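You operate a simulated robot arm through the tools that you are given. There is no shell and no other tool.

You are at the controls of a simulated robot arm. One attempt, no reset.

Task
Warm the press up to 150 degrees at medium pressure.
Fine: pull the tray out once READY lights.

The check looks at the end state, three seconds after you hand in, the way a careful person would. Anything else that was tipped, shoved, dropped, spilled or broken makes it a failure.

Robot
A 6-joint arm with a two-finger parallel gripper, fixed in place. Base frame: the origin is at the foot of the arm, x ahead of it, y to its left, z up. Readings come in mm, degrees, newtons and seconds.
Its first joint turns from -166.0 to 166.0 degrees. Payload 3.91 kg.
The TCP is the grasp point between the finger pads, 30 mm short of the fingertips. In the tool frame z runs along the fingers and y along their closing line. Largest opening 110 mm; finger width 20, thickness 10; the body of the gripper, 48 by 112 mm, starts 55 mm behind the TCP.
Orientation is that of the tool frame in the base frame, as a unit quaternion [w, x, y, z]. With the fingers straight down and closing along the base's y, the tool's x points along the base's -x, its y along +y and its z along -z.

Tools
- The arm moves only by the tool servo_tool. Its argument "plan" is one flat list of numbers, 7 for each row, row after row: the closure in counts, from 0 (fully open) to 255 (shut), then the shift along the tool's x, y, z in units of 25 mm (1.0 is 25 mm), then the turn, a rotation vector about the tool's x, y, z in units of 8 degrees (1.0 is 8 degrees). In form: [gripper, dx, dy, dz, wx, wy, wz, gripper, dx, dy, dz, wx, wy, wz, ...]. A call has 1 to 20 rows; each row shifts and turns the commanded pose from where the row before left it, along the tool's axes as they then stand. A call with a number of a shift or a turn outside -1 to 1 is refused whole. A row lasts 0.2 s, in which the tool goes at most 50 mm and 8.6 degrees; a call with a longer step from one row to the next is refused whole, and so is a gripper value outside its range. A pose out of reach is approached as far as the arm can. The call stops where the force on the tool passes 40 N (or 10 N more than at its start, if that is more) or the arm is blocked; 0.2 s more then pass. The fingers move at their own pace (about 108 mm/s each) and stop on an object; they squeeze with about 39 N. The grip force told is the motor's: it shows also when the fingers shut on nothing. Time passes only in rows, and 0.2 s behind the last, so rows that do not move let the fingers close. It gives the time, the measured TCP pose, the force on the tool (base axes), the opening and the grip force at its end, in the units of the frame above (readings bear some noise), with the torque about the TCP (base axes, N m) and any sound that the robot's microphone picked up.
- Cameras (640 x 400 px; columns grow to the right, rows downward): "scene" is fixed at [399.6, 500.3, 1578]; the picture's right is [-0.09, -1.00, 0.00], its down [-0.81, 0.07, -0.58] and it looks along [0.57, -0.05, -0.82] (base axes); focal length 262 px, centre (320, 200). "wrist" rides on the gripper at [72, 17, -103] in the tool frame; the picture's right is [-0.23, 0.97, 0.00], its down [-0.76, -0.18, -0.62] and it looks along [-0.61, -0.14, 0.78] (tool axes); focal length 222 px, centre (320, 200). There is no depth. A picture from a camera that has moved, and an enlarged one, comes with that camera's place and axes in the base frame and with its lens.
- capture(camera): a new picture of that camera. No time passes.
- zoom(camera, box): a new picture of the part [left, top, right, bottom] of that camera's present view, enlarged. No time passes.
- sign_off(): hands the job in; it is judged then, once.

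Places have to be worked out from the pictures, the camera data and where the tool is seen. Open the gripper and draw the arm clear of the work before you hand the job in, unless the task says otherwise.

The tools are called after "Emit:" as name(argument=value, ...) on one line, values as JSON. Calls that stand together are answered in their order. servo_tool: Moves the arm, as the interface text tells. Its arguments: {"type":"object","properties":{"plan":{"type":"array","items":{"type":"number"}}},"required":["plan"]} The other tools are called the same way: capture (camera) takes a picture; zoom (camera, box) takes an enlarged picture of a part of a camera's view; sign_off () hands the job in.

At the start:

```text
clock: 0.0
position: [560.3, 200.6, 1225.3]
orientation: [0.001, -0.001, 1.0, 0.0]
contact_force: [0.5, -0.7, 0.1]
moment: [0.0, 0.0, 0.02]
width: 109.7
grasp_force: 0.1
```

scene: 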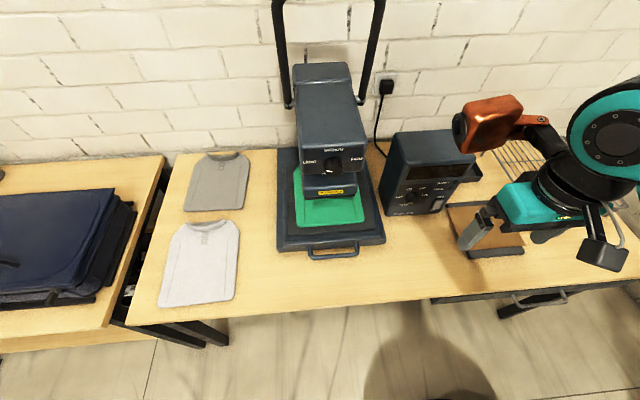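
wrist: 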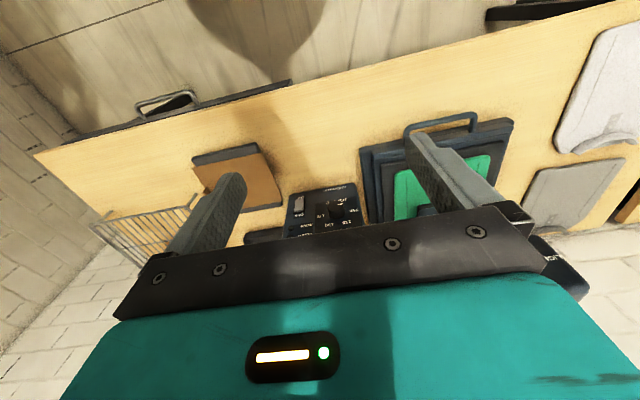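

I start by looking closely at the press head and the control box, to read their dials and switches.

Emit:
zoom(camera="scene", box=[370, 120, 490, 220])

Emit:
zoom(camera="scene", box=[270, 60, 400, 260])

Emit:
zoom(camera="wrist", box=[230, 100, 530, 280])

Emit:
zoom(camera="scene", box=[290, 130, 370, 210])

```text
4.00 times, centred on (430, 170) of scene
camera zoom: at [399.6, 500.3, 1578.0], right [-0.09, -1.0, 0.0], down [-0.81, 0.07, -0.58], along [0.57, -0.05, -0.82], focal length 1047 px, centre (-120, 320)
```

zoom: 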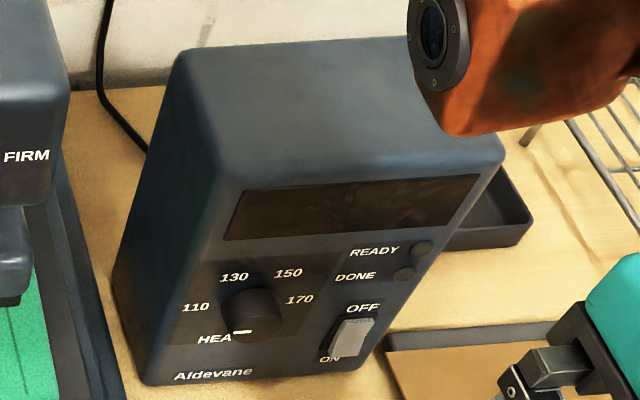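

```text
2.00 times, centred on (335, 160) of scene
camera zoom: at [399.6, 500.3, 1578.0], right [-0.09, -1.0, 0.0], down [-0.81, 0.07, -0.58], along [0.57, -0.05, -0.82], focal length 523 px, centre (290, 280)
```

zoom: 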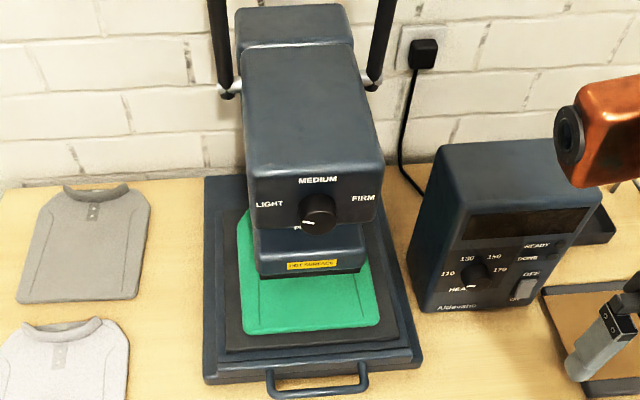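

```text
2.13 times, centred on (380, 190) of wrist
camera zoom: at [486.3, 216.4, 1327.2], right [0.23, 0.97, 0.0], down [0.76, -0.18, 0.62], along [0.61, -0.14, -0.78], focal length 474 px, centre (192, 221)
```

zoom: 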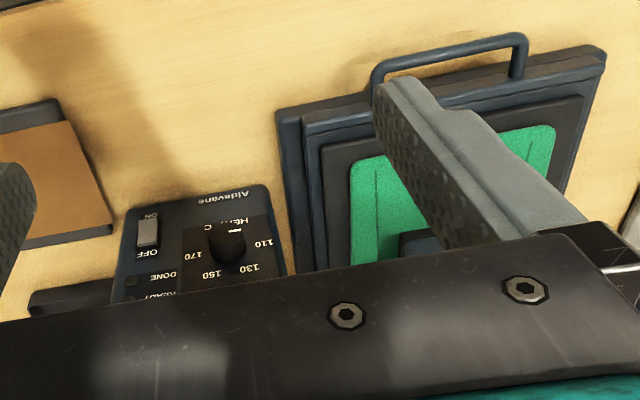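

```text
5.00 times, centred on (330, 170) of scene
camera zoom: at [399.6, 500.3, 1578.0], right [-0.09, -1.0, 0.0], down [-0.81, 0.07, -0.58], along [0.57, -0.05, -0.82], focal length 1308 px, centre (270, 350)
```

zoom: 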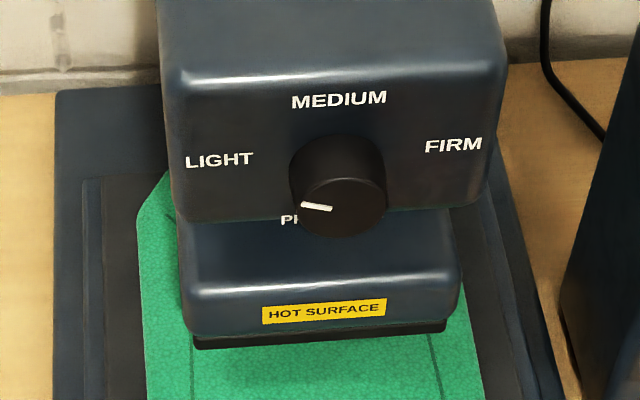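

The heat knob is on the box with an OFF/ON rocker, and the pressure knob is on the press head. I zoom tighter to see where each pointer sits now.

Emit:
zoom(camera="scene", box=[400, 170, 450, 220])

Emit:
zoom(camera="scene", box=[305, 145, 365, 195])

Emit:
zoom(camera="scene", box=[260, 200, 400, 270])

Emit:
zoom(camera="wrist", box=[280, 175, 380, 245])

```text
8.00 times, centred on (425, 195) of scene
camera zoom: at [399.6, 500.3, 1578.0], right [-0.09, -1.0, 0.0], down [-0.81, 0.07, -0.58], along [0.57, -0.05, -0.82], focal length 2094 px, centre (-520, 240)
```

zoom: 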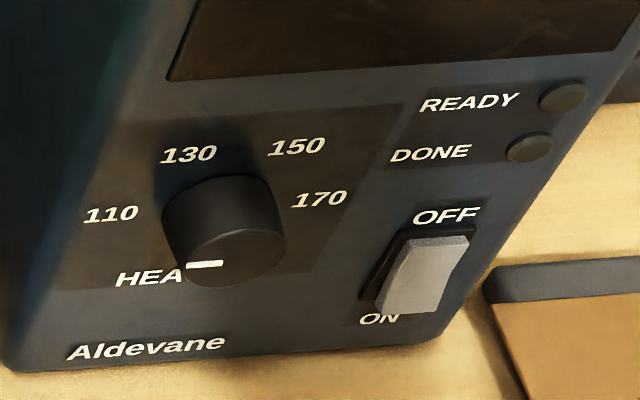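

```text
8.00 times, centred on (335, 170) of scene
camera zoom: at [399.6, 500.3, 1578.0], right [-0.09, -1.0, 0.0], down [-0.81, 0.07, -0.58], along [0.57, -0.05, -0.82], focal length 2094 px, centre (200, 440)
```

zoom: 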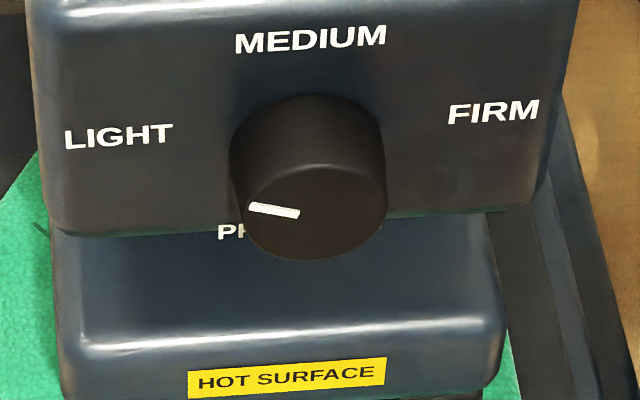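

```text
4.57 times, centred on (330, 235) of scene
camera zoom: at [399.6, 500.3, 1578.0], right [-0.09, -1.0, 0.0], down [-0.81, 0.07, -0.58], along [0.57, -0.05, -0.82], focal length 1196 px, centre (274, 40)
```

zoom: 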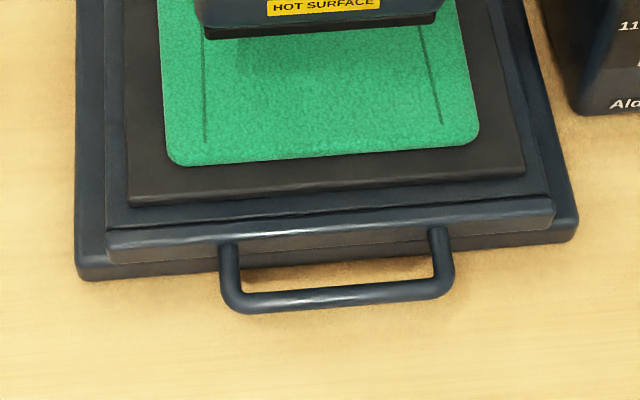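

```text
5.71 times, centred on (330, 210) of wrist
camera zoom: at [486.3, 216.4, 1327.2], right [0.23, 0.97, 0.0], down [0.76, -0.18, 0.62], along [0.61, -0.14, -0.78], focal length 1269 px, centre (263, 143)
```

zoom: 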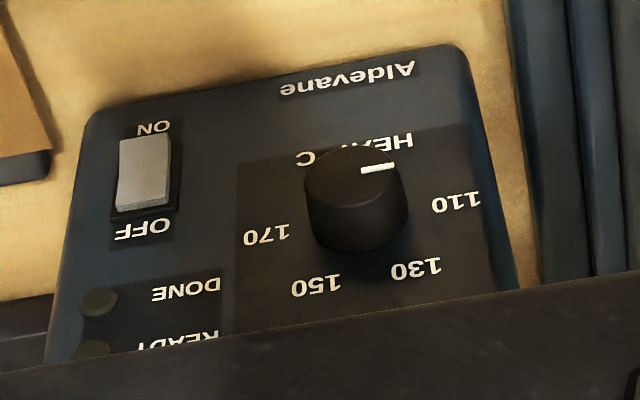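

Both pointers now point left: heat at about 110 and pressure at LIGHT. The rocker looks set to OFF. I will roll the wrist half a turn so its camera ends up above the gripper when I later point the fingers at the panels.

Emit:
servo_tool(plan=[0, 0, 0, 0, 0, 0, 1, 0, 0, 0, 0, 0, 0, 1, 0, 0, 0, 0, 0, 0, 1, 0, 0, 0, 0, 0, 0, 1, 0, 0, 0, 0, 0, 0, 1, 0, 0, 0, 0, 0, 0, 1, 0, 0, 0, 0, 0, 0, 1, 0, 0, 0, 0, 0, 0, 1, 0, 0, 0, 0, 0, 0, 1, 0, 0, 0, 0, 0, 0, 1])

```text
clock: 2.2
position: [559.2, 198.7, 1224.7]
orientation: [-0.002, 0.644, 0.765, 0.0]
contact_force: [-0.7, 0.6, -0.6]
moment: [-0.03, 0.0, 0.0]
width: 110.0
grasp_force: 0.1
```

The roll went 80 degrees with nothing in the way, so I continue to the full 180.

Emit:
servo_tool(plan=[0, 0, 0, 0, 0, 0, 1, 0, 0, 0, 0, 0, 0, 1, 0, 0, 0, 0, 0, 0, 1, 0, 0, 0, 0, 0, 0, 1, 0, 0, 0, 0, 0, 0, 1, 0, 0, 0, 0, 0, 0, 1, 0, 0, 0, 0, 0, 0, 1, 0, 0, 0, 0, 0, 0, 1, 0, 0, 0, 0, 0, 0, 1, 0, 0, 0, 0, 0, 0, 1, 0, 0, 0, 0, 0, 0, 1, 0, 0, 0, 0, 0, 0, 1, 0, 0, 0, 0, 0, 0, 0.5])

```text
clock: 4.0
position: [560.0, 200.9, 1224.5]
orientation: [0.001, 0.942, 0.335, 0.003]
contact_force: [11.9, -2.7, -17.4]
moment: [1.19, 0.63, 0.64]
width: 110.1
grasp_force: 0.1
stopped in row 8: the force on the tool passed its limit at 159 N (the readings are from after the stop); the commanded pose is now the measured one
```

The roll stopped at about 141 degrees with a large force, so something touched. I look at both cameras before moving further.

Emit:
capture(camera="scene")

Emit:
capture(camera="wrist")

```text
taken
```

scene: 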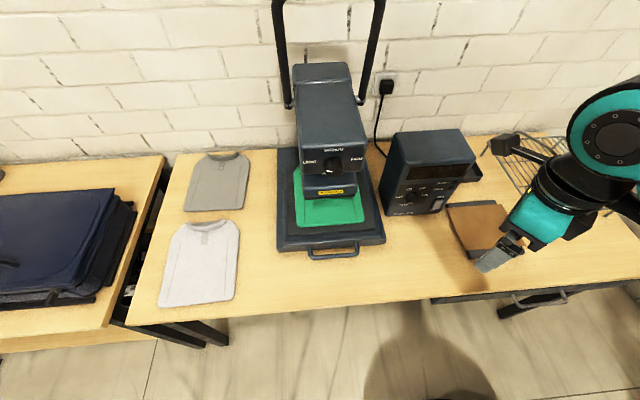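

```text
taken
camera wrist: at [626.2, 232.3, 1327.7], right [0.44, -0.9, 0.0], down [-0.71, -0.34, 0.62], along [-0.56, -0.27, -0.79], focal length 222 px, centre (320, 200)
```

wrist: 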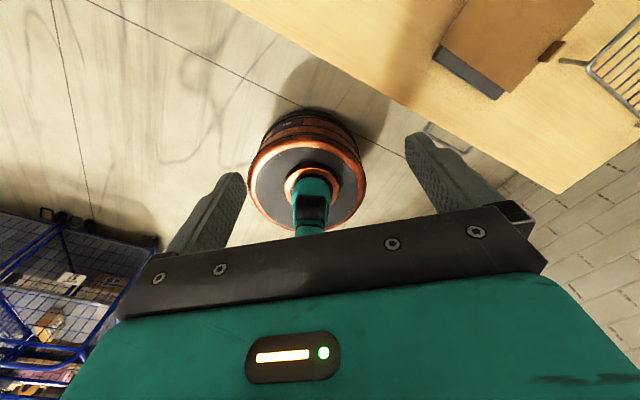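

I zoom in on the wrist in both views to find what it touched.

Emit:
zoom(camera="scene", box=[460, 80, 640, 290])

Emit:
zoom(camera="wrist", box=[380, 0, 640, 220])

```text
1.90 times, centred on (550, 185) of scene
camera zoom: at [399.6, 500.3, 1578.0], right [-0.09, -1.0, 0.0], down [-0.81, 0.07, -0.58], along [0.57, -0.05, -0.82], focal length 498 px, centre (-118, 229)
```

zoom: 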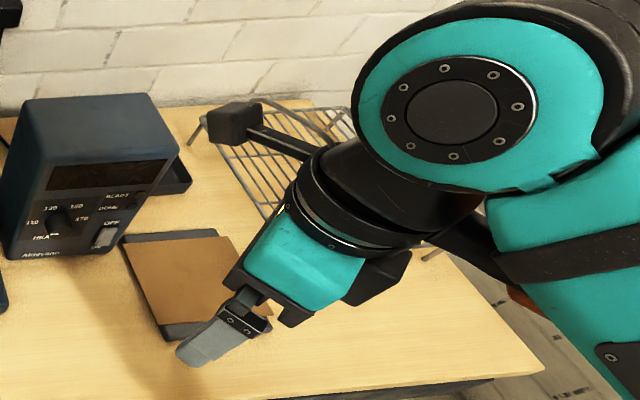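

```text
1.82 times, centred on (510, 110) of wrist
camera zoom: at [626.2, 232.3, 1327.7], right [0.44, -0.9, 0.0], down [-0.71, -0.34, 0.62], along [-0.56, -0.27, -0.79], focal length 404 px, centre (-26, 364)
```

zoom: 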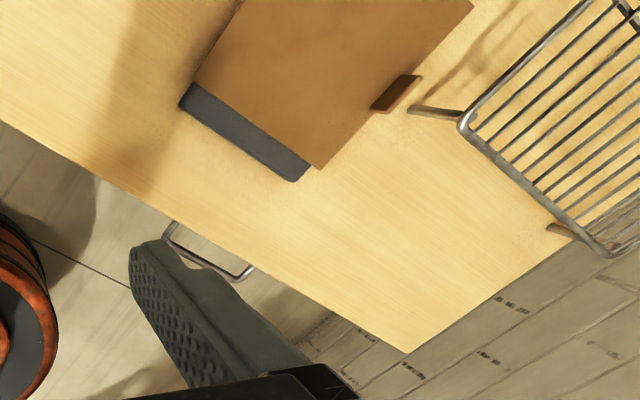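

The stop came from the orange unit on the far side of the gripper, which swung into the forearm; nothing on the table was touched. I roll back to about 90 degrees, then pitch the fingers forward, which should leave the forearm behind the wrist.

Emit:
servo_tool(plan=[0, 0, 0, 0, 0, 0, -1, 0, 0, 0, 0, 0, 0, -1, 0, 0, 0, 0, 0, 0, -1, 0, 0, 0, 0, 0, 0, -1, 0, 0, 0, 0, 0, 0, -1, 0, 0, 0, 0, 0, 0, -1, 0, 0, 0, 0, 0, 0, -0.35, 0, 0, 0, 0, -1, 0, 0, 0, 0, 0, 0, -1, 0, 0, 0, 0, 0, 0, -1, 0, 0, 0, 0, 0, 0, -1, 0, 0])

```text
clock: 6.4
position: [561.2, 200.0, 1224.3]
orientation: [0.196, 0.68, 0.679, 0.196]
contact_force: [-0.6, 1.0, -0.2]
moment: [-0.01, 0.03, -0.02]
width: 110.1
grasp_force: 0.1
```

The pitch works freely. I continue to level and then look.

Emit:
servo_tool(plan=[0, 0, 0, 0, -1, 0, 0, 0, 0, 0, 0, -1, 0, 0, 0, 0, 0, 0, -1, 0, 0, 0, 0, 0, 0, -1, 0, 0, 0, 0, 0, 0, -1, 0, 0, 0, 0, 0, 0, -1, 0, 0])

Emit:
capture(camera="scene")

Emit:
capture(camera="wrist")

```text
clock: 7.8
position: [559.5, 201.1, 1225.6]
orientation: [0.456, 0.541, 0.54, 0.456]
contact_force: [-0.3, 0.0, -0.3]
moment: [0.01, 0.0, -0.01]
width: 110.1
grasp_force: 0.0
```

```text
taken
```

scene: 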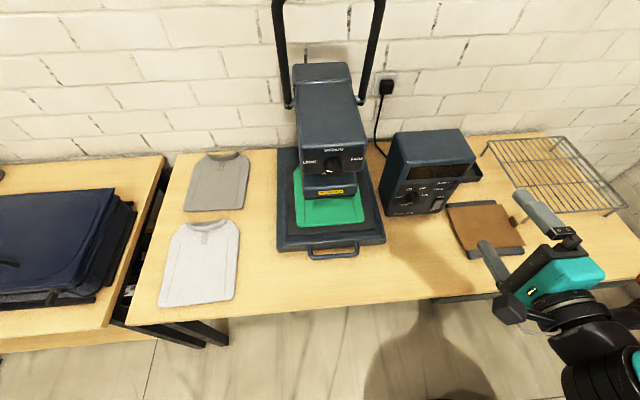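

```text
taken
camera wrist: at [460.4, 272.2, 1258.4], right [0.16, -0.23, 0.96], down [-0.64, -0.76, -0.07], along [0.75, -0.61, -0.27], focal length 222 px, centre (320, 200)
```

wrist: 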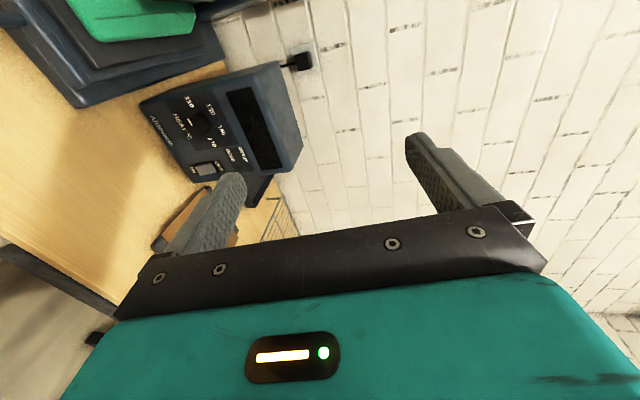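

The fingers now point forward, 10 degrees below level. I roll a further 90 degrees so the camera comes on top and the orange unit hangs below.

Emit:
servo_tool(plan=[0, 0, 0, 0, 0, 0, 1, 0, 0, 0, 0, 0, 0, 1, 0, 0, 0, 0, 0, 0, 1, 0, 0, 0, 0, 0, 0, 1, 0, 0, 0, 0, 0, 0, 1, 0, 0, 0, 0, 0, 0, 1, 0, 0, 0, 0, 0, 0, 1, 0, 0, 0, 0, 0, 0, 1, 0, 0, 0, 0, 0, 0, 1, 0, 0, 0, 0, 0, 0, 1, 0, 0, 0, 0, 0, 0, 1, 0, 0, 0, 0, 0, 0, 0.25])

Emit:
capture(camera="scene")

Emit:
capture(camera="wrist")

```text
clock: 10.4
position: [583.4, -13.1, 1315.8]
orientation: [-0.004, 0.764, 0.002, 0.645]
contact_force: [0.4, -0.1, 0.3]
moment: [0.03, 0.04, -0.03]
width: 109.9
grasp_force: 0.0
out of reach, approached as far as the arm can: row 2, 3, 4, 5, 6, 7, 8, 9, 10, 11, 12
```

```text
taken
```

scene: 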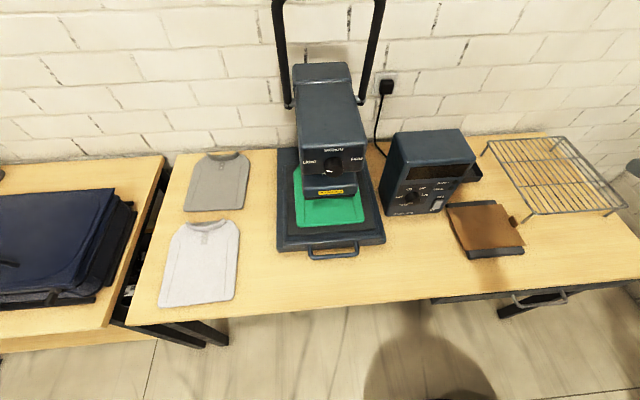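

```text
taken
camera wrist: at [493.9, -30.5, 1404.0], right [-0.03, -0.97, -0.23], down [-0.74, 0.18, -0.64], along [0.67, 0.15, -0.73], focal length 222 px, centre (320, 200)
```

wrist: 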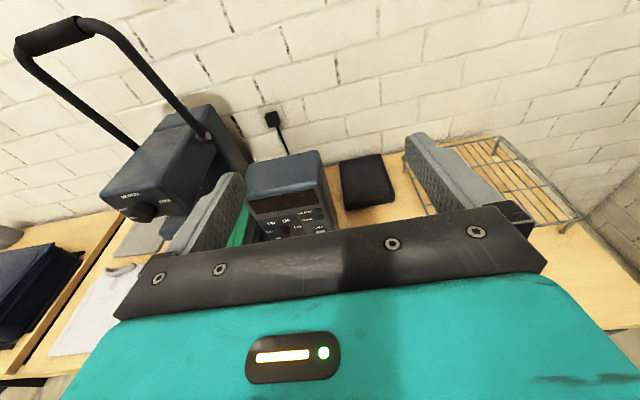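

The arm ran out of joint range in that direction (the TCP drifted to y=-13). I undo that roll and check that it returns to the commanded pose.

Emit:
servo_tool(plan=[0, 0, 0, 0, 0, 0, -1, 0, 0, 0, 0, 0, 0, -1, 0, 0, 0, 0, 0, 0, -1, 0, 0, 0, 0, 0, 0, -1, 0, 0, 0, 0, 0, 0, -1, 0, 0, 0, 0, 0, 0, -1, 0, 0, 0, 0, 0, 0, -1, 0, 0, 0, 0, 0, 0, -1, 0, 0, 0, 0, 0, 0, -1, 0, 0, 0, 0, 0, 0, -1, 0, 0, 0, 0, 0, 0, -1, 0, 0, 0, 0, 0, 0, -0.25])

```text
clock: 13.0
position: [583.7, -12.0, 1316.3]
orientation: [0.456, 0.542, 0.54, 0.455]
contact_force: [-0.4, 0.6, 0.5]
moment: [-0.02, -0.02, 0.0]
width: 110.1
grasp_force: 0.0
```

The arm kept the new position and rolled back cleanly, so the camera-up roll is reachable from here. I roll to camera-up again and then try shifting left (+y) toward the box in small steps.

Emit:
servo_tool(plan=[0, 0, 0, 0, 0, 0, 1, 0, 0, 0, 0, 0, 0, 1, 0, 0, 0, 0, 0, 0, 1, 0, 0, 0, 0, 0, 0, 1, 0, 0, 0, 0, 0, 0, 1, 0, 0, 0, 0, 0, 0, 1, 0, 0, 0, 0, 0, 0, 1, 0, 0, 0, 0, 0, 0, 1, 0, 0, 0, 0, 0, 0, 1, 0, 0, 0, 0, 0, 0, 1, 0, 0, 0, 0, 0, 0, 1, 0, 0, 0, 0, 0, 0, 0.25])

```text
clock: 15.6
position: [583.6, -12.7, 1316.5]
orientation: [-0.003, 0.765, 0.0, 0.644]
contact_force: [0.1, 0.3, 0.3]
moment: [0.0, -0.02, 0.01]
width: 110.0
grasp_force: 0.1
```

Camera-up pose is held. Now I move 100 mm left and 100 mm down and check whether the arm still follows.

Emit:
servo_tool(plan=[0, -1, 0, 0, 0, 0, 0, 0, -1, 0, 0, 0, 0, 0, 0, -1, 0, 0, 0, 0, 0, 0, -1, 0, 0, 0, 0, 0, 0, 0, -1, 0, 0, 0, 0, 0, 0, -1, 0, 0, 0, 0, 0, 0, -1, 0, 0, 0, 0, 0, 0, -1, 0, 0, 0, 0])

Emit:
capture(camera="wrist")

Emit:
capture(camera="scene")

```text
clock: 17.4
position: [575.3, 14.2, 1211.9]
orientation: [-0.016, 0.763, 0.015, 0.645]
contact_force: [-0.1, -0.2, 0.5]
moment: [0.0, -0.02, 0.04]
width: 109.7
grasp_force: 0.1
out of reach, approached as far as the arm can: row 5, 6, 7, 8
```

```text
taken
camera wrist: at [485.1, -6.8, 1299.3], right [0.0, -0.97, -0.23], down [-0.75, 0.15, -0.65], along [0.66, 0.17, -0.73], focal length 222 px, centre (320, 200)
```

wrist: 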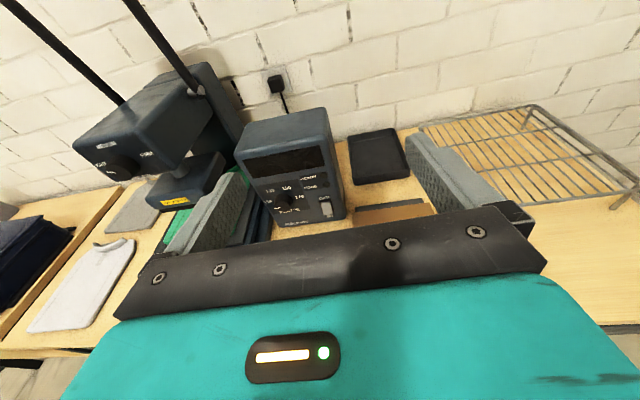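

```text
taken
```

scene: 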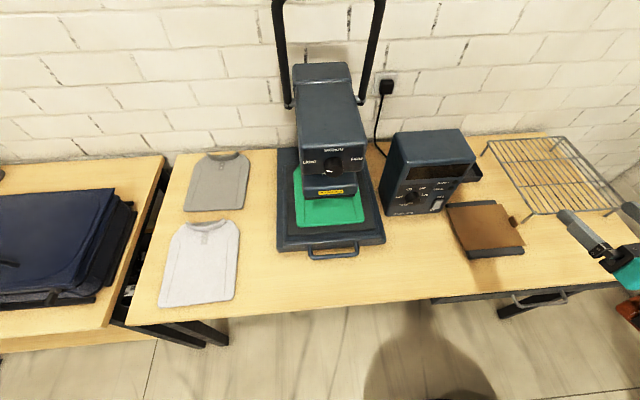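

Moving left is limited in this configuration. I use a tall zoom box at the right edge to see how the arm itself stands.

Emit:
zoom(camera="scene", box=[610, 40, 640, 400])

Emit:
zoom(camera="wrist", box=[60, 90, 360, 250])

```text
1.11 times, centred on (625, 220) of scene
camera zoom: at [399.6, 500.3, 1578.0], right [-0.09, -1.0, 0.0], down [-0.81, 0.07, -0.58], along [0.57, -0.05, -0.82], focal length 291 px, centre (-19, 178)
```

zoom: 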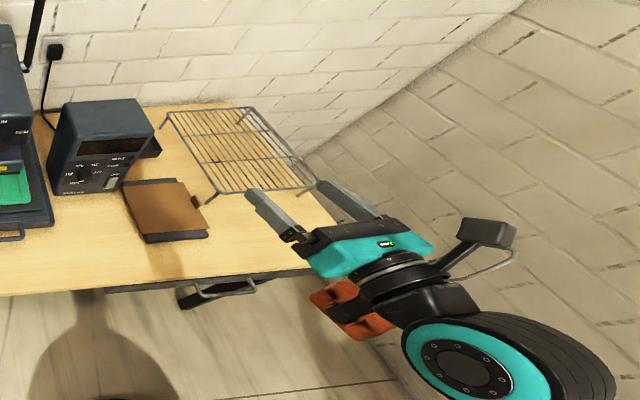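

```text
2.13 times, centred on (210, 170) of wrist
camera zoom: at [485.1, -6.8, 1299.3], right [0.0, -0.97, -0.23], down [-0.75, 0.15, -0.65], along [0.66, 0.17, -0.73], focal length 474 px, centre (555, 264)
```

zoom: 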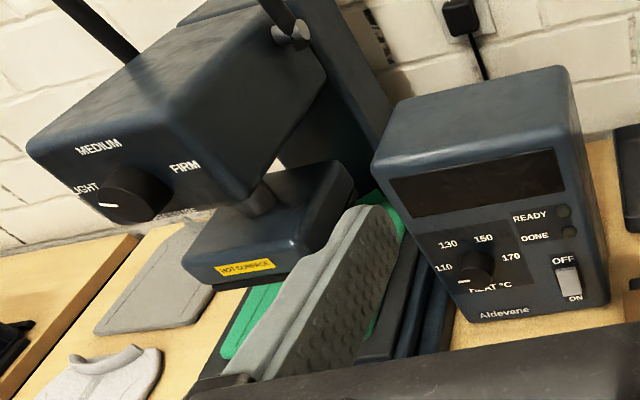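

The press panel points triangulate well: the heat panel is a vertical face at x≈848 with the knob near (y 175, z 922) and labels at ±90/±30 degrees. The pressure knob is near (y 431, z 1113). The wrist roll is at its end stop, so I unwind it the other way round to reach the same camera-up pose with joint range to spare.

Emit:
servo_tool(plan=[0, 0, 0, 0, 0, 0, -1, 0, 0, 0, 0, 0, 0, -1, 0, 0, 0, 0, 0, 0, -1, 0, 0, 0, 0, 0, 0, -1, 0, 0, 0, 0, 0, 0, -1, 0, 0, 0, 0, 0, 0, -1, 0, 0, 0, 0, 0, 0, -1, 0, 0, 0, 0, 0, 0, -1, 0, 0, 0, 0, 0, 0, -1, 0, 0, 0, 0, 0, 0, -1, 0, 0, 0, 0, 0, 0, -1, 0, 0, 0, 0, 0, 0, -1, 0, 0, 0, 0, 0, 0, -1, 0, 0, 0, 0, 0, 0, -1, 0, 0, 0, 0, 0, 0, -1, 0, 0, 0, 0, 0, 0, -1, 0, 0, 0, 0, 0, 0, -1, 0, 0, 0, 0, 0, 0, -1, 0, 0, 0, 0, 0, 0, -1, 0, 0, 0, 0, 0, 0, -1])

```text
clock: 21.6
position: [573.5, 12.3, 1220.1]
orientation: [0.635, 0.133, 0.753, 0.112]
contact_force: [-0.1, 0.9, 0.3]
moment: [-0.02, 0.0, 0.02]
width: 109.9
grasp_force: 0.0
out of reach, approached as far as the arm can: row 1, 2
```

No contact. I keep unrolling.

Emit:
servo_tool(plan=[0, 0, 0, 0, 0, 0, -1, 0, 0, 0, 0, 0, 0, -1, 0, 0, 0, 0, 0, 0, -1, 0, 0, 0, 0, 0, 0, -1, 0, 0, 0, 0, 0, 0, -1, 0, 0, 0, 0, 0, 0, -1, 0, 0, 0, 0, 0, 0, -1, 0, 0, 0, 0, 0, 0, -1, 0, 0, 0, 0, 0, 0, -1, 0, 0, 0, 0, 0, 0, -1, 0, 0, 0, 0, 0, 0, -1, 0, 0, 0, 0, 0, 0, -1, 0, 0, 0, 0, 0, 0, -1, 0, 0, 0, 0, 0, 0, -1, 0, 0, 0, 0, 0, 0, -1, 0, 0, 0, 0, 0, 0, -1, 0, 0, 0, 0, 0, 0, -1, 0, 0, 0, 0, 0, 0, -1, 0, 0, 0, 0, 0, 0, -1, 0, 0, 0, 0, 0, 0, -1])

Emit:
zoom(camera="scene", box=[610, 40, 640, 400])

```text
clock: 25.8
position: [573.0, 13.1, 1217.8]
orientation: [-0.221, 0.719, -0.261, 0.606]
contact_force: [0.2, -0.5, -0.1]
moment: [0.01, 0.0, 0.0]
width: 110.3
grasp_force: 0.1
```

```text
1.11 times, centred on (625, 220) of scene
camera zoom: at [399.6, 500.3, 1578.0], right [-0.09, -1.0, 0.0], down [-0.81, 0.07, -0.58], along [0.57, -0.05, -0.82], focal length 291 px, centre (-19, 178)
```

zoom: 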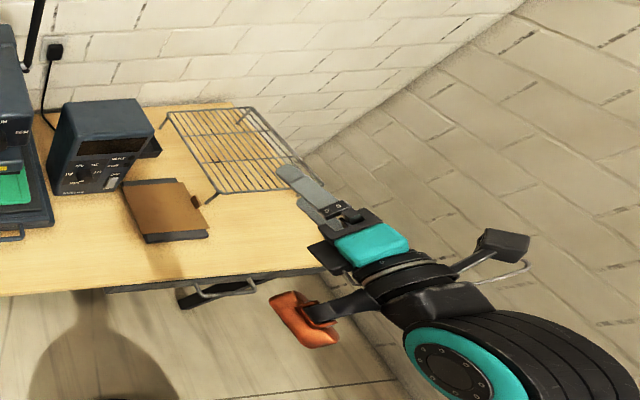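

That works with the orange unit at lower left and nothing touched. I finish the roll to camera-up, level the fingers, and move left toward the pressure knob while staying well short of the press.

Emit:
servo_tool(plan=[0, 0, 0, 0, 0, 0, -1, 0, 0, 0, 0, 0, 0, -1, 0, 0, 0, 0, 0, 0, -1, 0, 0, 0, 0, 0, 0, -1, 0, 0, 0, 0, 0, 0, -1, 0, 0, 0, 0, 0, 0.61, 0, 0, 0, 0, 0, 0, 0.61, 0, 0, 0, -1, 0, 0, 0, 0, 0, 0, -1, 0, 0, 0, 0, 0, 0, -1, 0, 0, 0, 0, 0, 0, -1, 0, 0, 0, 0, 0, 0, -1, 0, 0, 0, 0, 0, 0, -1, 0, 0, 0, 0])

```text
clock: 28.6
position: [574.6, 147.4, 1217.7]
orientation: [0.0, 0.707, -0.001, 0.707]
contact_force: [-1.3, -0.4, 1.1]
moment: [0.0, 0.0, 0.01]
width: 109.9
grasp_force: 0.0
out of reach, approached as far as the arm can: row 8
```

The arm now holds a level, camera-up pose at y=147. I continue left by 250 mm and look.

Emit:
servo_tool(plan=[0, 0, -1, 0, 0, 0, 0, 0, 0, -1, 0, 0, 0, 0, 0, 0, -1, 0, 0, 0, 0, 0, 0, -1, 0, 0, 0, 0, 0, 0, -1, 0, 0, 0, 0, 0, 0, -1, 0, 0, 0, 0, 0, 0, -1, 0, 0, 0, 0, 0, 0, -1, 0, 0, 0, 0, 0, 0, -1, 0, 0, 0, 0, 0, 0, -1, 0, 0, 0, 0])

Emit:
capture(camera="wrist")

Emit:
capture(camera="scene")

```text
clock: 30.8
position: [574.7, 397.3, 1217.8]
orientation: [0.0, 0.707, -0.002, 0.707]
contact_force: [0.2, -0.7, 1.2]
moment: [0.01, 0.04, 0.03]
width: 109.9
grasp_force: 0.1
```

```text
taken
camera wrist: at [470.3, 380.4, 1289.4], right [0.0, -0.97, -0.23], down [-0.62, 0.18, -0.76], along [0.78, 0.14, -0.61], focal length 222 px, centre (320, 200)
```

wrist: 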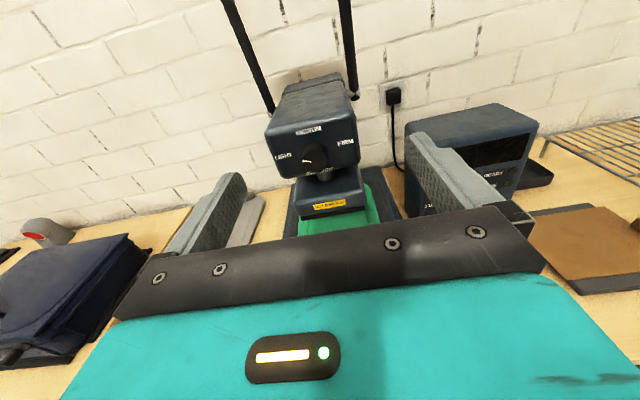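

```text
taken
```

scene: 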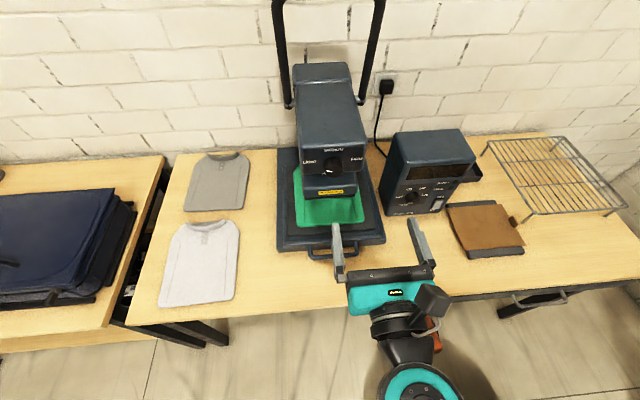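

The arm follows freely now. I zoom the wrist camera on the pressure knob to fix its position and pointer angle.

Emit:
zoom(camera="wrist", box=[260, 110, 370, 180])

Emit:
zoom(camera="wrist", box=[260, 60, 420, 220])

```text
5.71 times, centred on (315, 145) of wrist
camera zoom: at [470.3, 380.4, 1289.4], right [0.0, -0.97, -0.23], down [-0.62, 0.18, -0.76], along [0.78, 0.14, -0.61], focal length 1269 px, centre (349, 514)
```

zoom: 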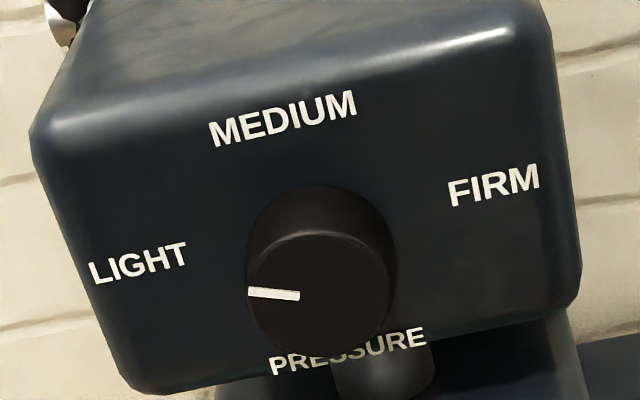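

```text
2.50 times, centred on (340, 140) of wrist
camera zoom: at [470.3, 380.4, 1289.4], right [0.0, -0.97, -0.23], down [-0.62, 0.18, -0.76], along [0.78, 0.14, -0.61], focal length 555 px, centre (270, 350)
```

zoom: 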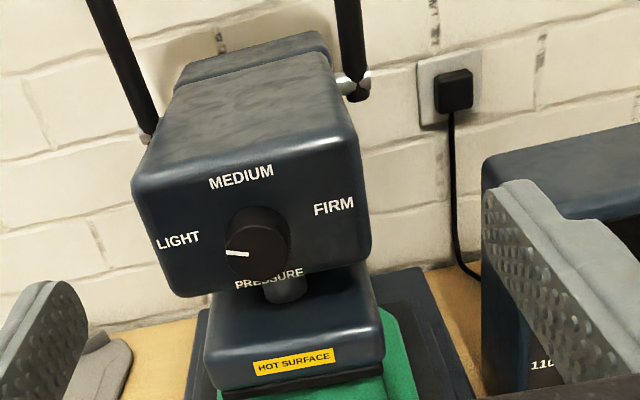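

The pressure knob's cap is at about (800, 430, 1113), 42 mm across, and its pointer is about 70 degrees left of MEDIUM. I line the gripper up with its axis and come forward to x≈725 before checking.

Emit:
servo_tool(plan=[0, -1, -0.66, 0, 0, 0, 0, 0, -1, -0.65, 0, 0, 0, 0, 0, -1, 0, 0, 0, 0, 0, 0, -1, 0, 0, 0, 0, 0, 0, -0.19, 0, 0, 0, 0, 0, 0, 0, 0, 1, 0, 0, 0, 0, 0, 0, 1, 0, 0, 0, 0, 0, 0, 1, 0, 0, 0, 0, 0, 0, 1, 0, 0, 0, 0, 0, 0, 1, 0, 0, 0, 0, 0, 0, 1, 0, 0, 0])

Emit:
capture(camera="wrist")

Emit:
zoom(camera="scene", box=[270, 60, 430, 260])

```text
clock: 33.2
position: [725.2, 431.0, 1112.6]
orientation: [0.0, 0.707, -0.002, 0.707]
contact_force: [0.5, -0.1, -0.7]
moment: [0.0, -0.01, 0.0]
width: 110.1
grasp_force: 0.1
```

```text
taken
camera wrist: at [620.6, 413.1, 1184.9], right [0.0, -0.97, -0.23], down [-0.62, 0.18, -0.76], along [0.78, 0.14, -0.61], focal length 222 px, centre (320, 200)
```

wrist: 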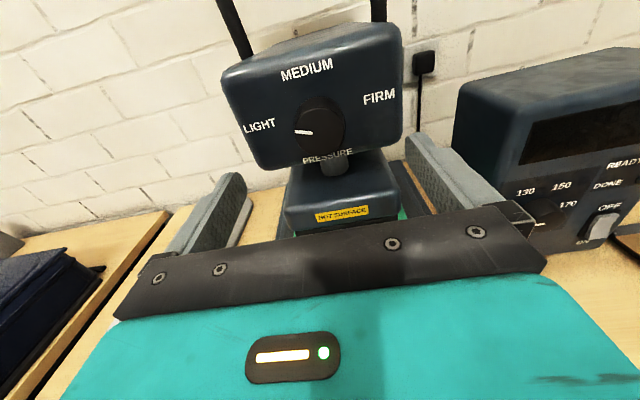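

```text
2.00 times, centred on (350, 160) of scene
camera zoom: at [399.6, 500.3, 1578.0], right [-0.09, -1.0, 0.0], down [-0.81, 0.07, -0.58], along [0.57, -0.05, -0.82], focal length 523 px, centre (260, 280)
```

zoom: 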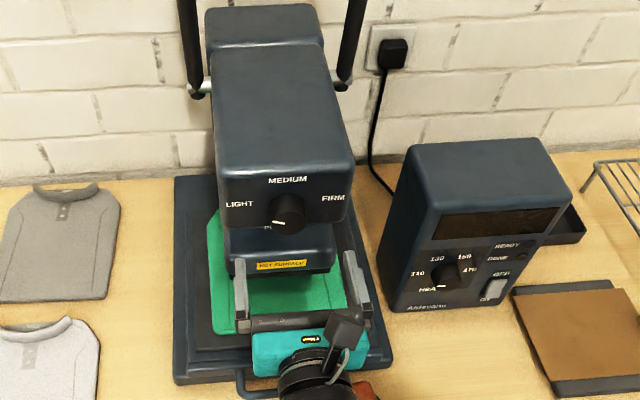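

Aligned so far. I zoom once more to refine the knob axis and face distance before closing in.

Emit:
zoom(camera="wrist", box=[230, 50, 410, 170])

```text
3.33 times, centred on (320, 110) of wrist
camera zoom: at [620.6, 413.1, 1184.9], right [0.0, -0.97, -0.23], down [-0.62, 0.18, -0.76], along [0.78, 0.14, -0.61], focal length 740 px, centre (320, 500)
```

zoom: 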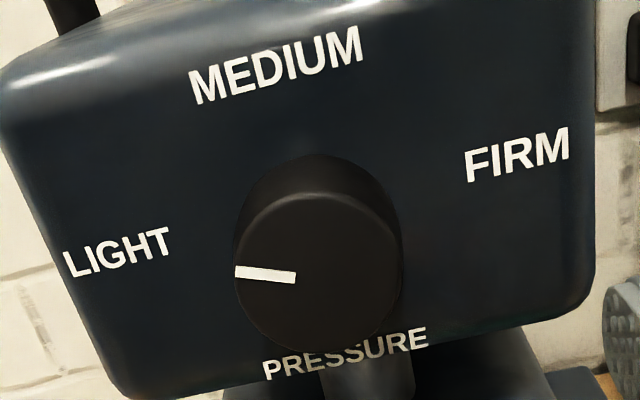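

The cap refines to about (795, 430, 1114) and the face to x≈828. I advance to TCP x=788 (tips near 818), then close on the knob.

Emit:
servo_tool(plan=[0, 0.03, 0.04, 0.9, 0, 0, 0, 0, 0, 0, 0.9, 0, 0, 0, 0, 0, 0, 0.71, 0, 0, 0, 0, 0, 0, 0, 0, 0, 0])

Emit:
capture(camera="wrist")

Emit:
zoom(camera="scene", box=[290, 120, 380, 220])

```text
clock: 34.2
position: [788.4, 429.7, 1114.1]
orientation: [0.0, 0.707, -0.001, 0.707]
contact_force: [0.0, -0.2, 0.3]
moment: [0.03, 0.02, 0.03]
width: 110.2
grasp_force: 0.1
```

```text
taken
camera wrist: at [683.7, 412.1, 1185.1], right [0.0, -0.97, -0.23], down [-0.62, 0.18, -0.76], along [0.78, 0.14, -0.61], focal length 222 px, centre (320, 200)
```

wrist: 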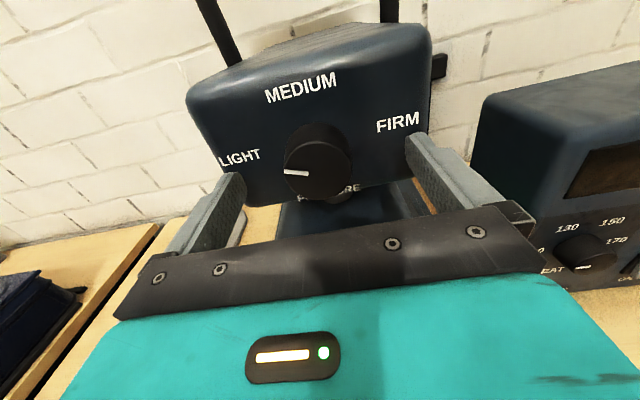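

```text
4.00 times, centred on (335, 170) of scene
camera zoom: at [399.6, 500.3, 1578.0], right [-0.09, -1.0, 0.0], down [-0.81, 0.07, -0.58], along [0.57, -0.05, -0.82], focal length 1047 px, centre (260, 320)
```

zoom: 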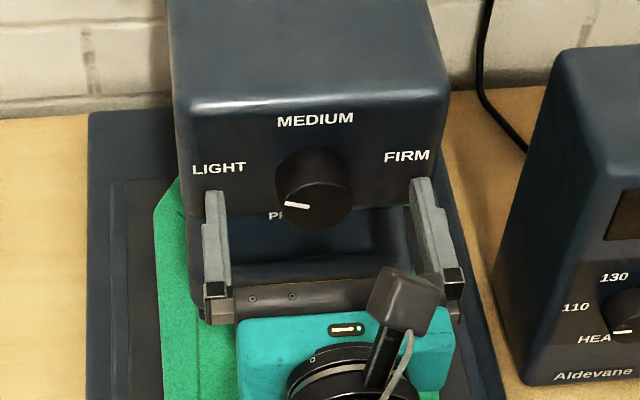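

The fingers straddle the knob evenly. I close on it.

Emit:
servo_tool(plan=[255, 0, 0, 0, 0, 0, 0, 255, 0, 0, 0, 0, 0, 0, 255, 0, 0, 0, 0, 0, 0, 255, 0, 0, 0, 0, 0, 0])

Emit:
capture(camera="wrist")

```text
clock: 35.2
position: [786.5, 429.1, 1114.4]
orientation: [0.0, 0.707, 0.0, 0.707]
contact_force: [5.5, 10.1, 2.8]
moment: [0.05, -0.05, 0.37]
width: 44.3
grasp_force: 45.3
```

```text
taken
camera wrist: at [683.4, 413.1, 1185.1], right [0.0, -0.97, -0.23], down [-0.62, 0.18, -0.76], along [0.78, 0.14, -0.61], focal length 222 px, centre (320, 200)
```

wrist: 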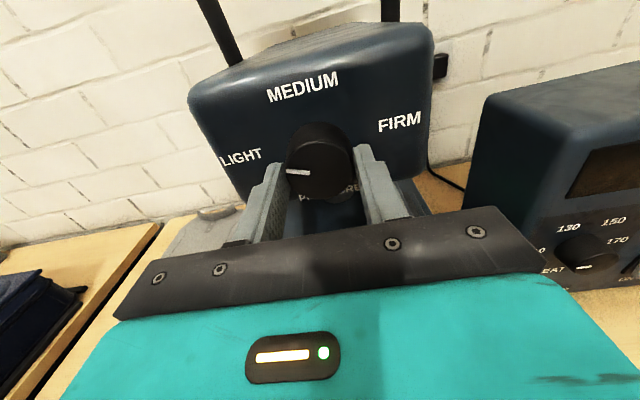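

The knob is held (44 mm). I ease 1 mm left to relax the side force and turn clockwise about 32 degrees, then check the pointer.

Emit:
servo_tool(plan=[255, 0, -0.04, 0, 0, 0, 0, 255, 0, 0, 0, 0, 0, 0.8, 255, 0, 0, 0, 0, 0, 0.8, 255, 0, 0, 0, 0, 0, 0.8, 255, 0, 0, 0, 0, 0, 0.8, 255, 0, 0, 0, 0, 0, 0.8])

Emit:
capture(camera="wrist")

Emit:
zoom(camera="scene", box=[290, 120, 380, 220])

```text
clock: 36.6
position: [787.2, 430.8, 1113.5]
orientation: [-0.194, 0.679, -0.198, 0.68]
contact_force: [10.0, 15.1, 9.6]
moment: [-0.02, -0.3, 0.42]
width: 44.4
grasp_force: 45.7
```

```text
taken
camera wrist: at [683.3, 377.9, 1165.0], right [0.0, -0.7, -0.71], down [-0.62, 0.56, -0.55], along [0.78, 0.44, -0.44], focal length 222 px, centre (320, 200)
```

wrist: 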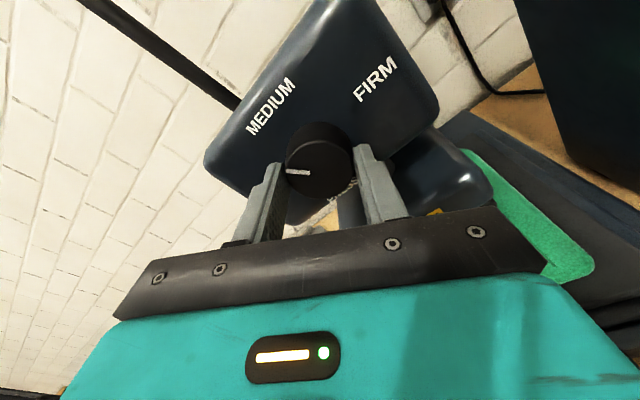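

```text
4.00 times, centred on (335, 170) of scene
camera zoom: at [399.6, 500.3, 1578.0], right [-0.09, -1.0, 0.0], down [-0.81, 0.07, -0.58], along [0.57, -0.05, -0.82], focal length 1047 px, centre (260, 320)
```

zoom: 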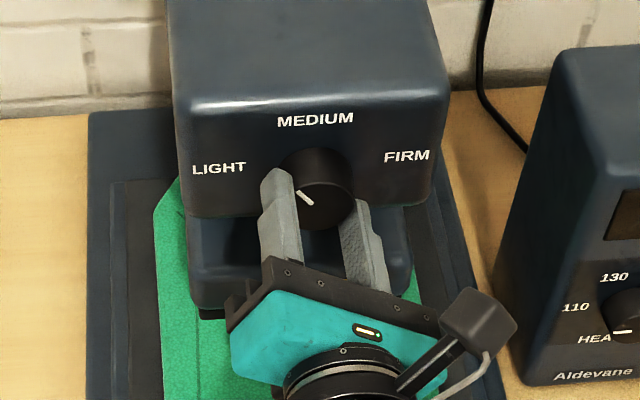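

The knob follows without slip: it turned 32 degrees. I relieve the side force a little and turn another 36 degrees.

Emit:
servo_tool(plan=[255, 0, -0.04, 0, 0, 0, 0, 255, 0, 0, 0, 0, 0, 0.9, 255, 0, 0, 0, 0, 0, 0.9, 255, 0, 0, 0, 0, 0, 0.9, 255, 0, 0, 0, 0, 0, 0.9, 255, 0, 0, 0, 0, 0, 0.9])

Emit:
capture(camera="wrist")

Emit:
zoom(camera="scene", box=[305, 145, 365, 195])

```text
clock: 38.0
position: [787.5, 432.2, 1114.7]
orientation: [-0.396, 0.585, -0.397, 0.585]
contact_force: [1.7, 9.4, 8.9]
moment: [0.03, -0.21, 0.35]
width: 44.3
grasp_force: 45.4
```

```text
taken
camera wrist: at [683.3, 357.9, 1124.6], right [0.0, -0.15, -0.99], down [-0.62, 0.77, -0.12], along [0.78, 0.62, -0.09], focal length 222 px, centre (320, 200)
```

wrist: 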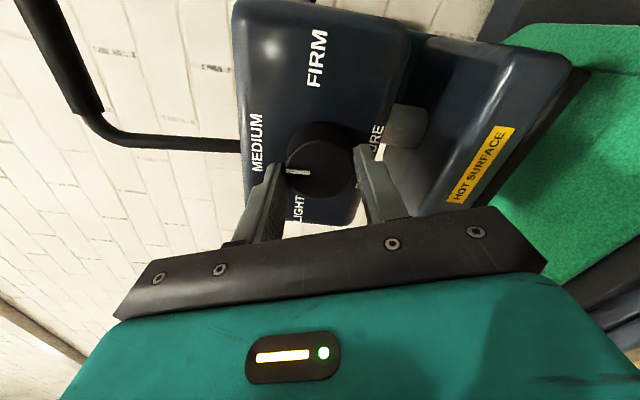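

```text
8.00 times, centred on (335, 170) of scene
camera zoom: at [399.6, 500.3, 1578.0], right [-0.09, -1.0, 0.0], down [-0.81, 0.07, -0.58], along [0.57, -0.05, -0.82], focal length 2094 px, centre (200, 440)
```

zoom: 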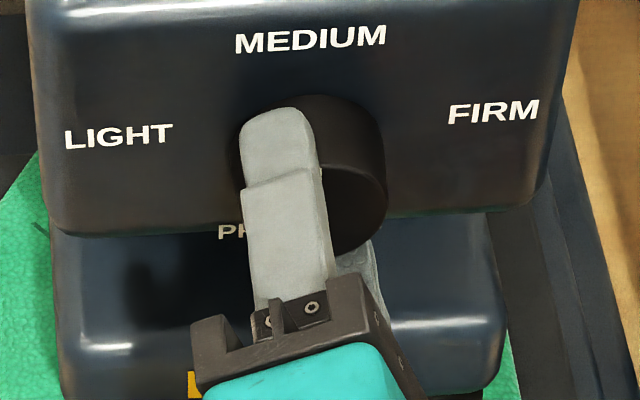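

I zoom the wrist camera to measure the pointer against straight-up.

Emit:
zoom(camera="wrist", box=[230, 60, 410, 230])

```text
2.35 times, centred on (320, 145) of wrist
camera zoom: at [683.3, 357.9, 1124.6], right [0.0, -0.15, -0.99], down [-0.62, 0.77, -0.12], along [0.78, 0.62, -0.09], focal length 523 px, centre (320, 329)
```

zoom: 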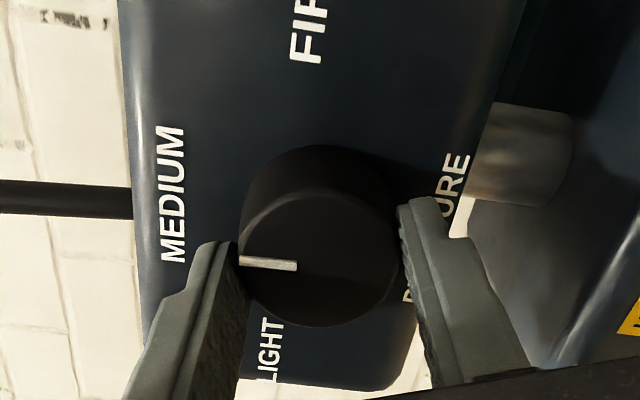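

The pointer now points straight up at MEDIUM (within about a degree). I open the gripper and back off along the knob axis.

Emit:
servo_tool(plan=[0, 0, 0, 0, 0, 0, 0, 0, 0, 0, 0, 0, 0, 0, 0, 0, 0, 0, 0, 0, 0, 0, 0, 0, -1, 0, 0, 0, 0, 0, 0, -1, 0, 0, 0, 0, 0, 0, -1, 0, 0, 0, 0, 0, 0, -1, 0, 0, 0, 0, 0, 0, -1, 0, 0, 0, 0, 0, 0, -1, 0, 0, 0])

Emit:
zoom(camera="scene", box=[305, 145, 365, 195])

Emit:
capture(camera="wrist")

```text
clock: 40.0
position: [637.5, 432.0, 1112.9]
orientation: [-0.396, 0.585, -0.396, 0.586]
contact_force: [0.9, -0.6, -0.4]
moment: [-0.02, -0.02, -0.07]
width: 110.1
grasp_force: 0.0
```

```text
8.00 times, centred on (335, 170) of scene
camera zoom: at [399.6, 500.3, 1578.0], right [-0.09, -1.0, 0.0], down [-0.81, 0.07, -0.58], along [0.57, -0.05, -0.82], focal length 2094 px, centre (200, 440)
```

zoom: 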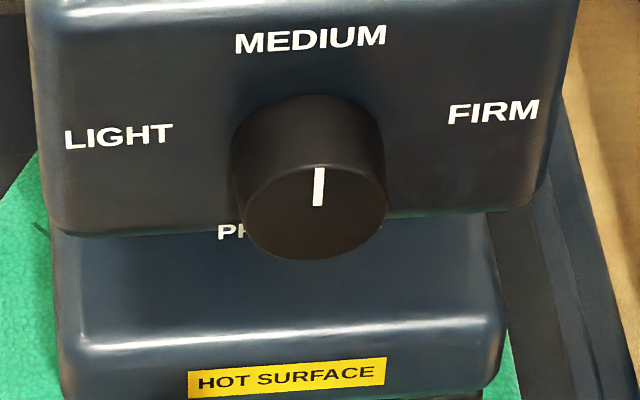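

```text
taken
camera wrist: at [533.7, 357.8, 1123.6], right [0.0, -0.15, -0.99], down [-0.62, 0.77, -0.12], along [0.78, 0.62, -0.09], focal length 222 px, centre (320, 200)
```

wrist: 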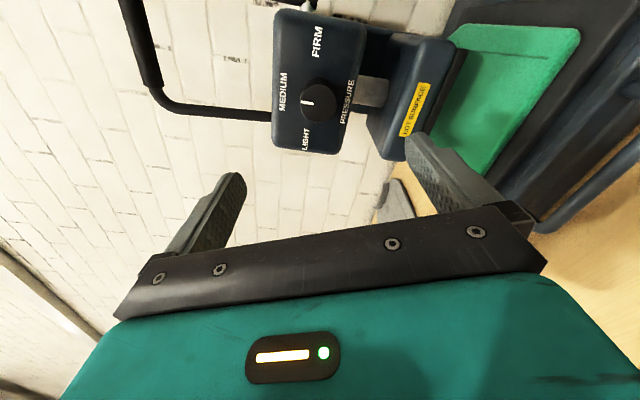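

Pressure is set: the pointer is upright under MEDIUM. Next is the heat knob at about (y 175.5, z 921). The orange unit must stay clear of the table there, so I move right at this height and then roll on so that it sits to the right and the camera to the left.

Emit:
servo_tool(plan=[0, 0.926, 0.37, 0, 0, 0, 0, 0, 0.926, 0.37, 0, 0, 0, 0, 0, 0.926, 0.37, 0, 0, 0, 0, 0, 0.926, 0.37, 0, 0, 0, 0, 0, 0.926, 0.37, 0, 0, 0, 0, 0, 0.926, 0.37, 0, 0, 0, 0, 0, 0.926, 0.37, 0, 0, 0, 0, 0, 0.926, 0.37, 0, 0, 0, 0, 0, 0.926, 0.37, 0, 0, 0, 0, 0, 0.926, 0.37, 0, 0, 0, 0, 0, 0.25, 0.1, 0, 0, 0, 0, 0, 0, 0, 0, 0, 0, -1, 0, 0, 0, 0, 0, 0, -1, 0, 0, 0, 0, 0, 0, -1, 0, 0, 0, 0, 0, 0, -1, 0, 0, 0, 0, 0, 0, -1, 0, 0, 0, 0, 0, 0, -1, 0, 0, 0, 0, 0, 0, -1, 0, 0, 0, 0, 0, 0, -1, 0, 0, 0, 0, 0, 0, -0.55])

Emit:
capture(camera="wrist")

Emit:
zoom(camera="scene", box=[450, 60, 480, 400])

```text
clock: 44.2
position: [636.4, 175.2, 1115.4]
orientation: [0.002, 0.707, 0.001, 0.707]
contact_force: [0.3, -0.2, -0.2]
moment: [0.02, 0.01, 0.03]
width: 110.0
grasp_force: 0.1
```

```text
taken
camera wrist: at [533.1, 158.6, 1186.5], right [0.0, -0.98, -0.22], down [-0.62, 0.17, -0.76], along [0.78, 0.14, -0.61], focal length 222 px, centre (320, 200)
```

wrist: 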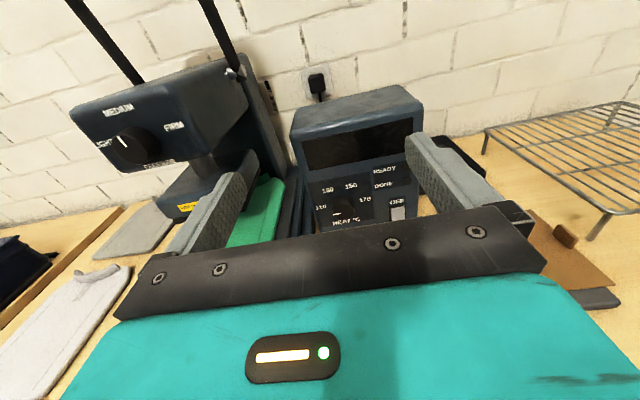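

```text
1.18 times, centred on (465, 230) of scene
camera zoom: at [399.6, 500.3, 1578.0], right [-0.09, -1.0, 0.0], down [-0.81, 0.07, -0.58], along [0.57, -0.05, -0.82], focal length 308 px, centre (149, 165)
```

zoom: 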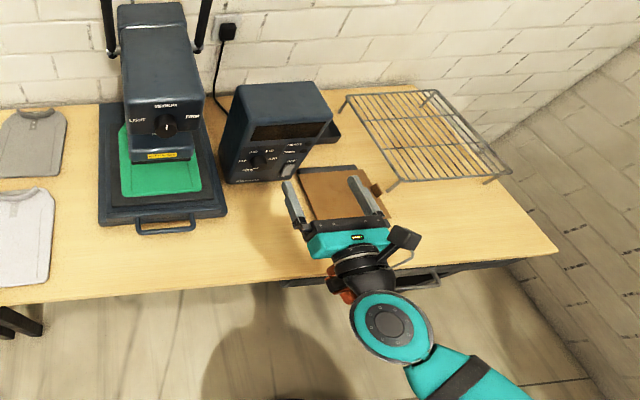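

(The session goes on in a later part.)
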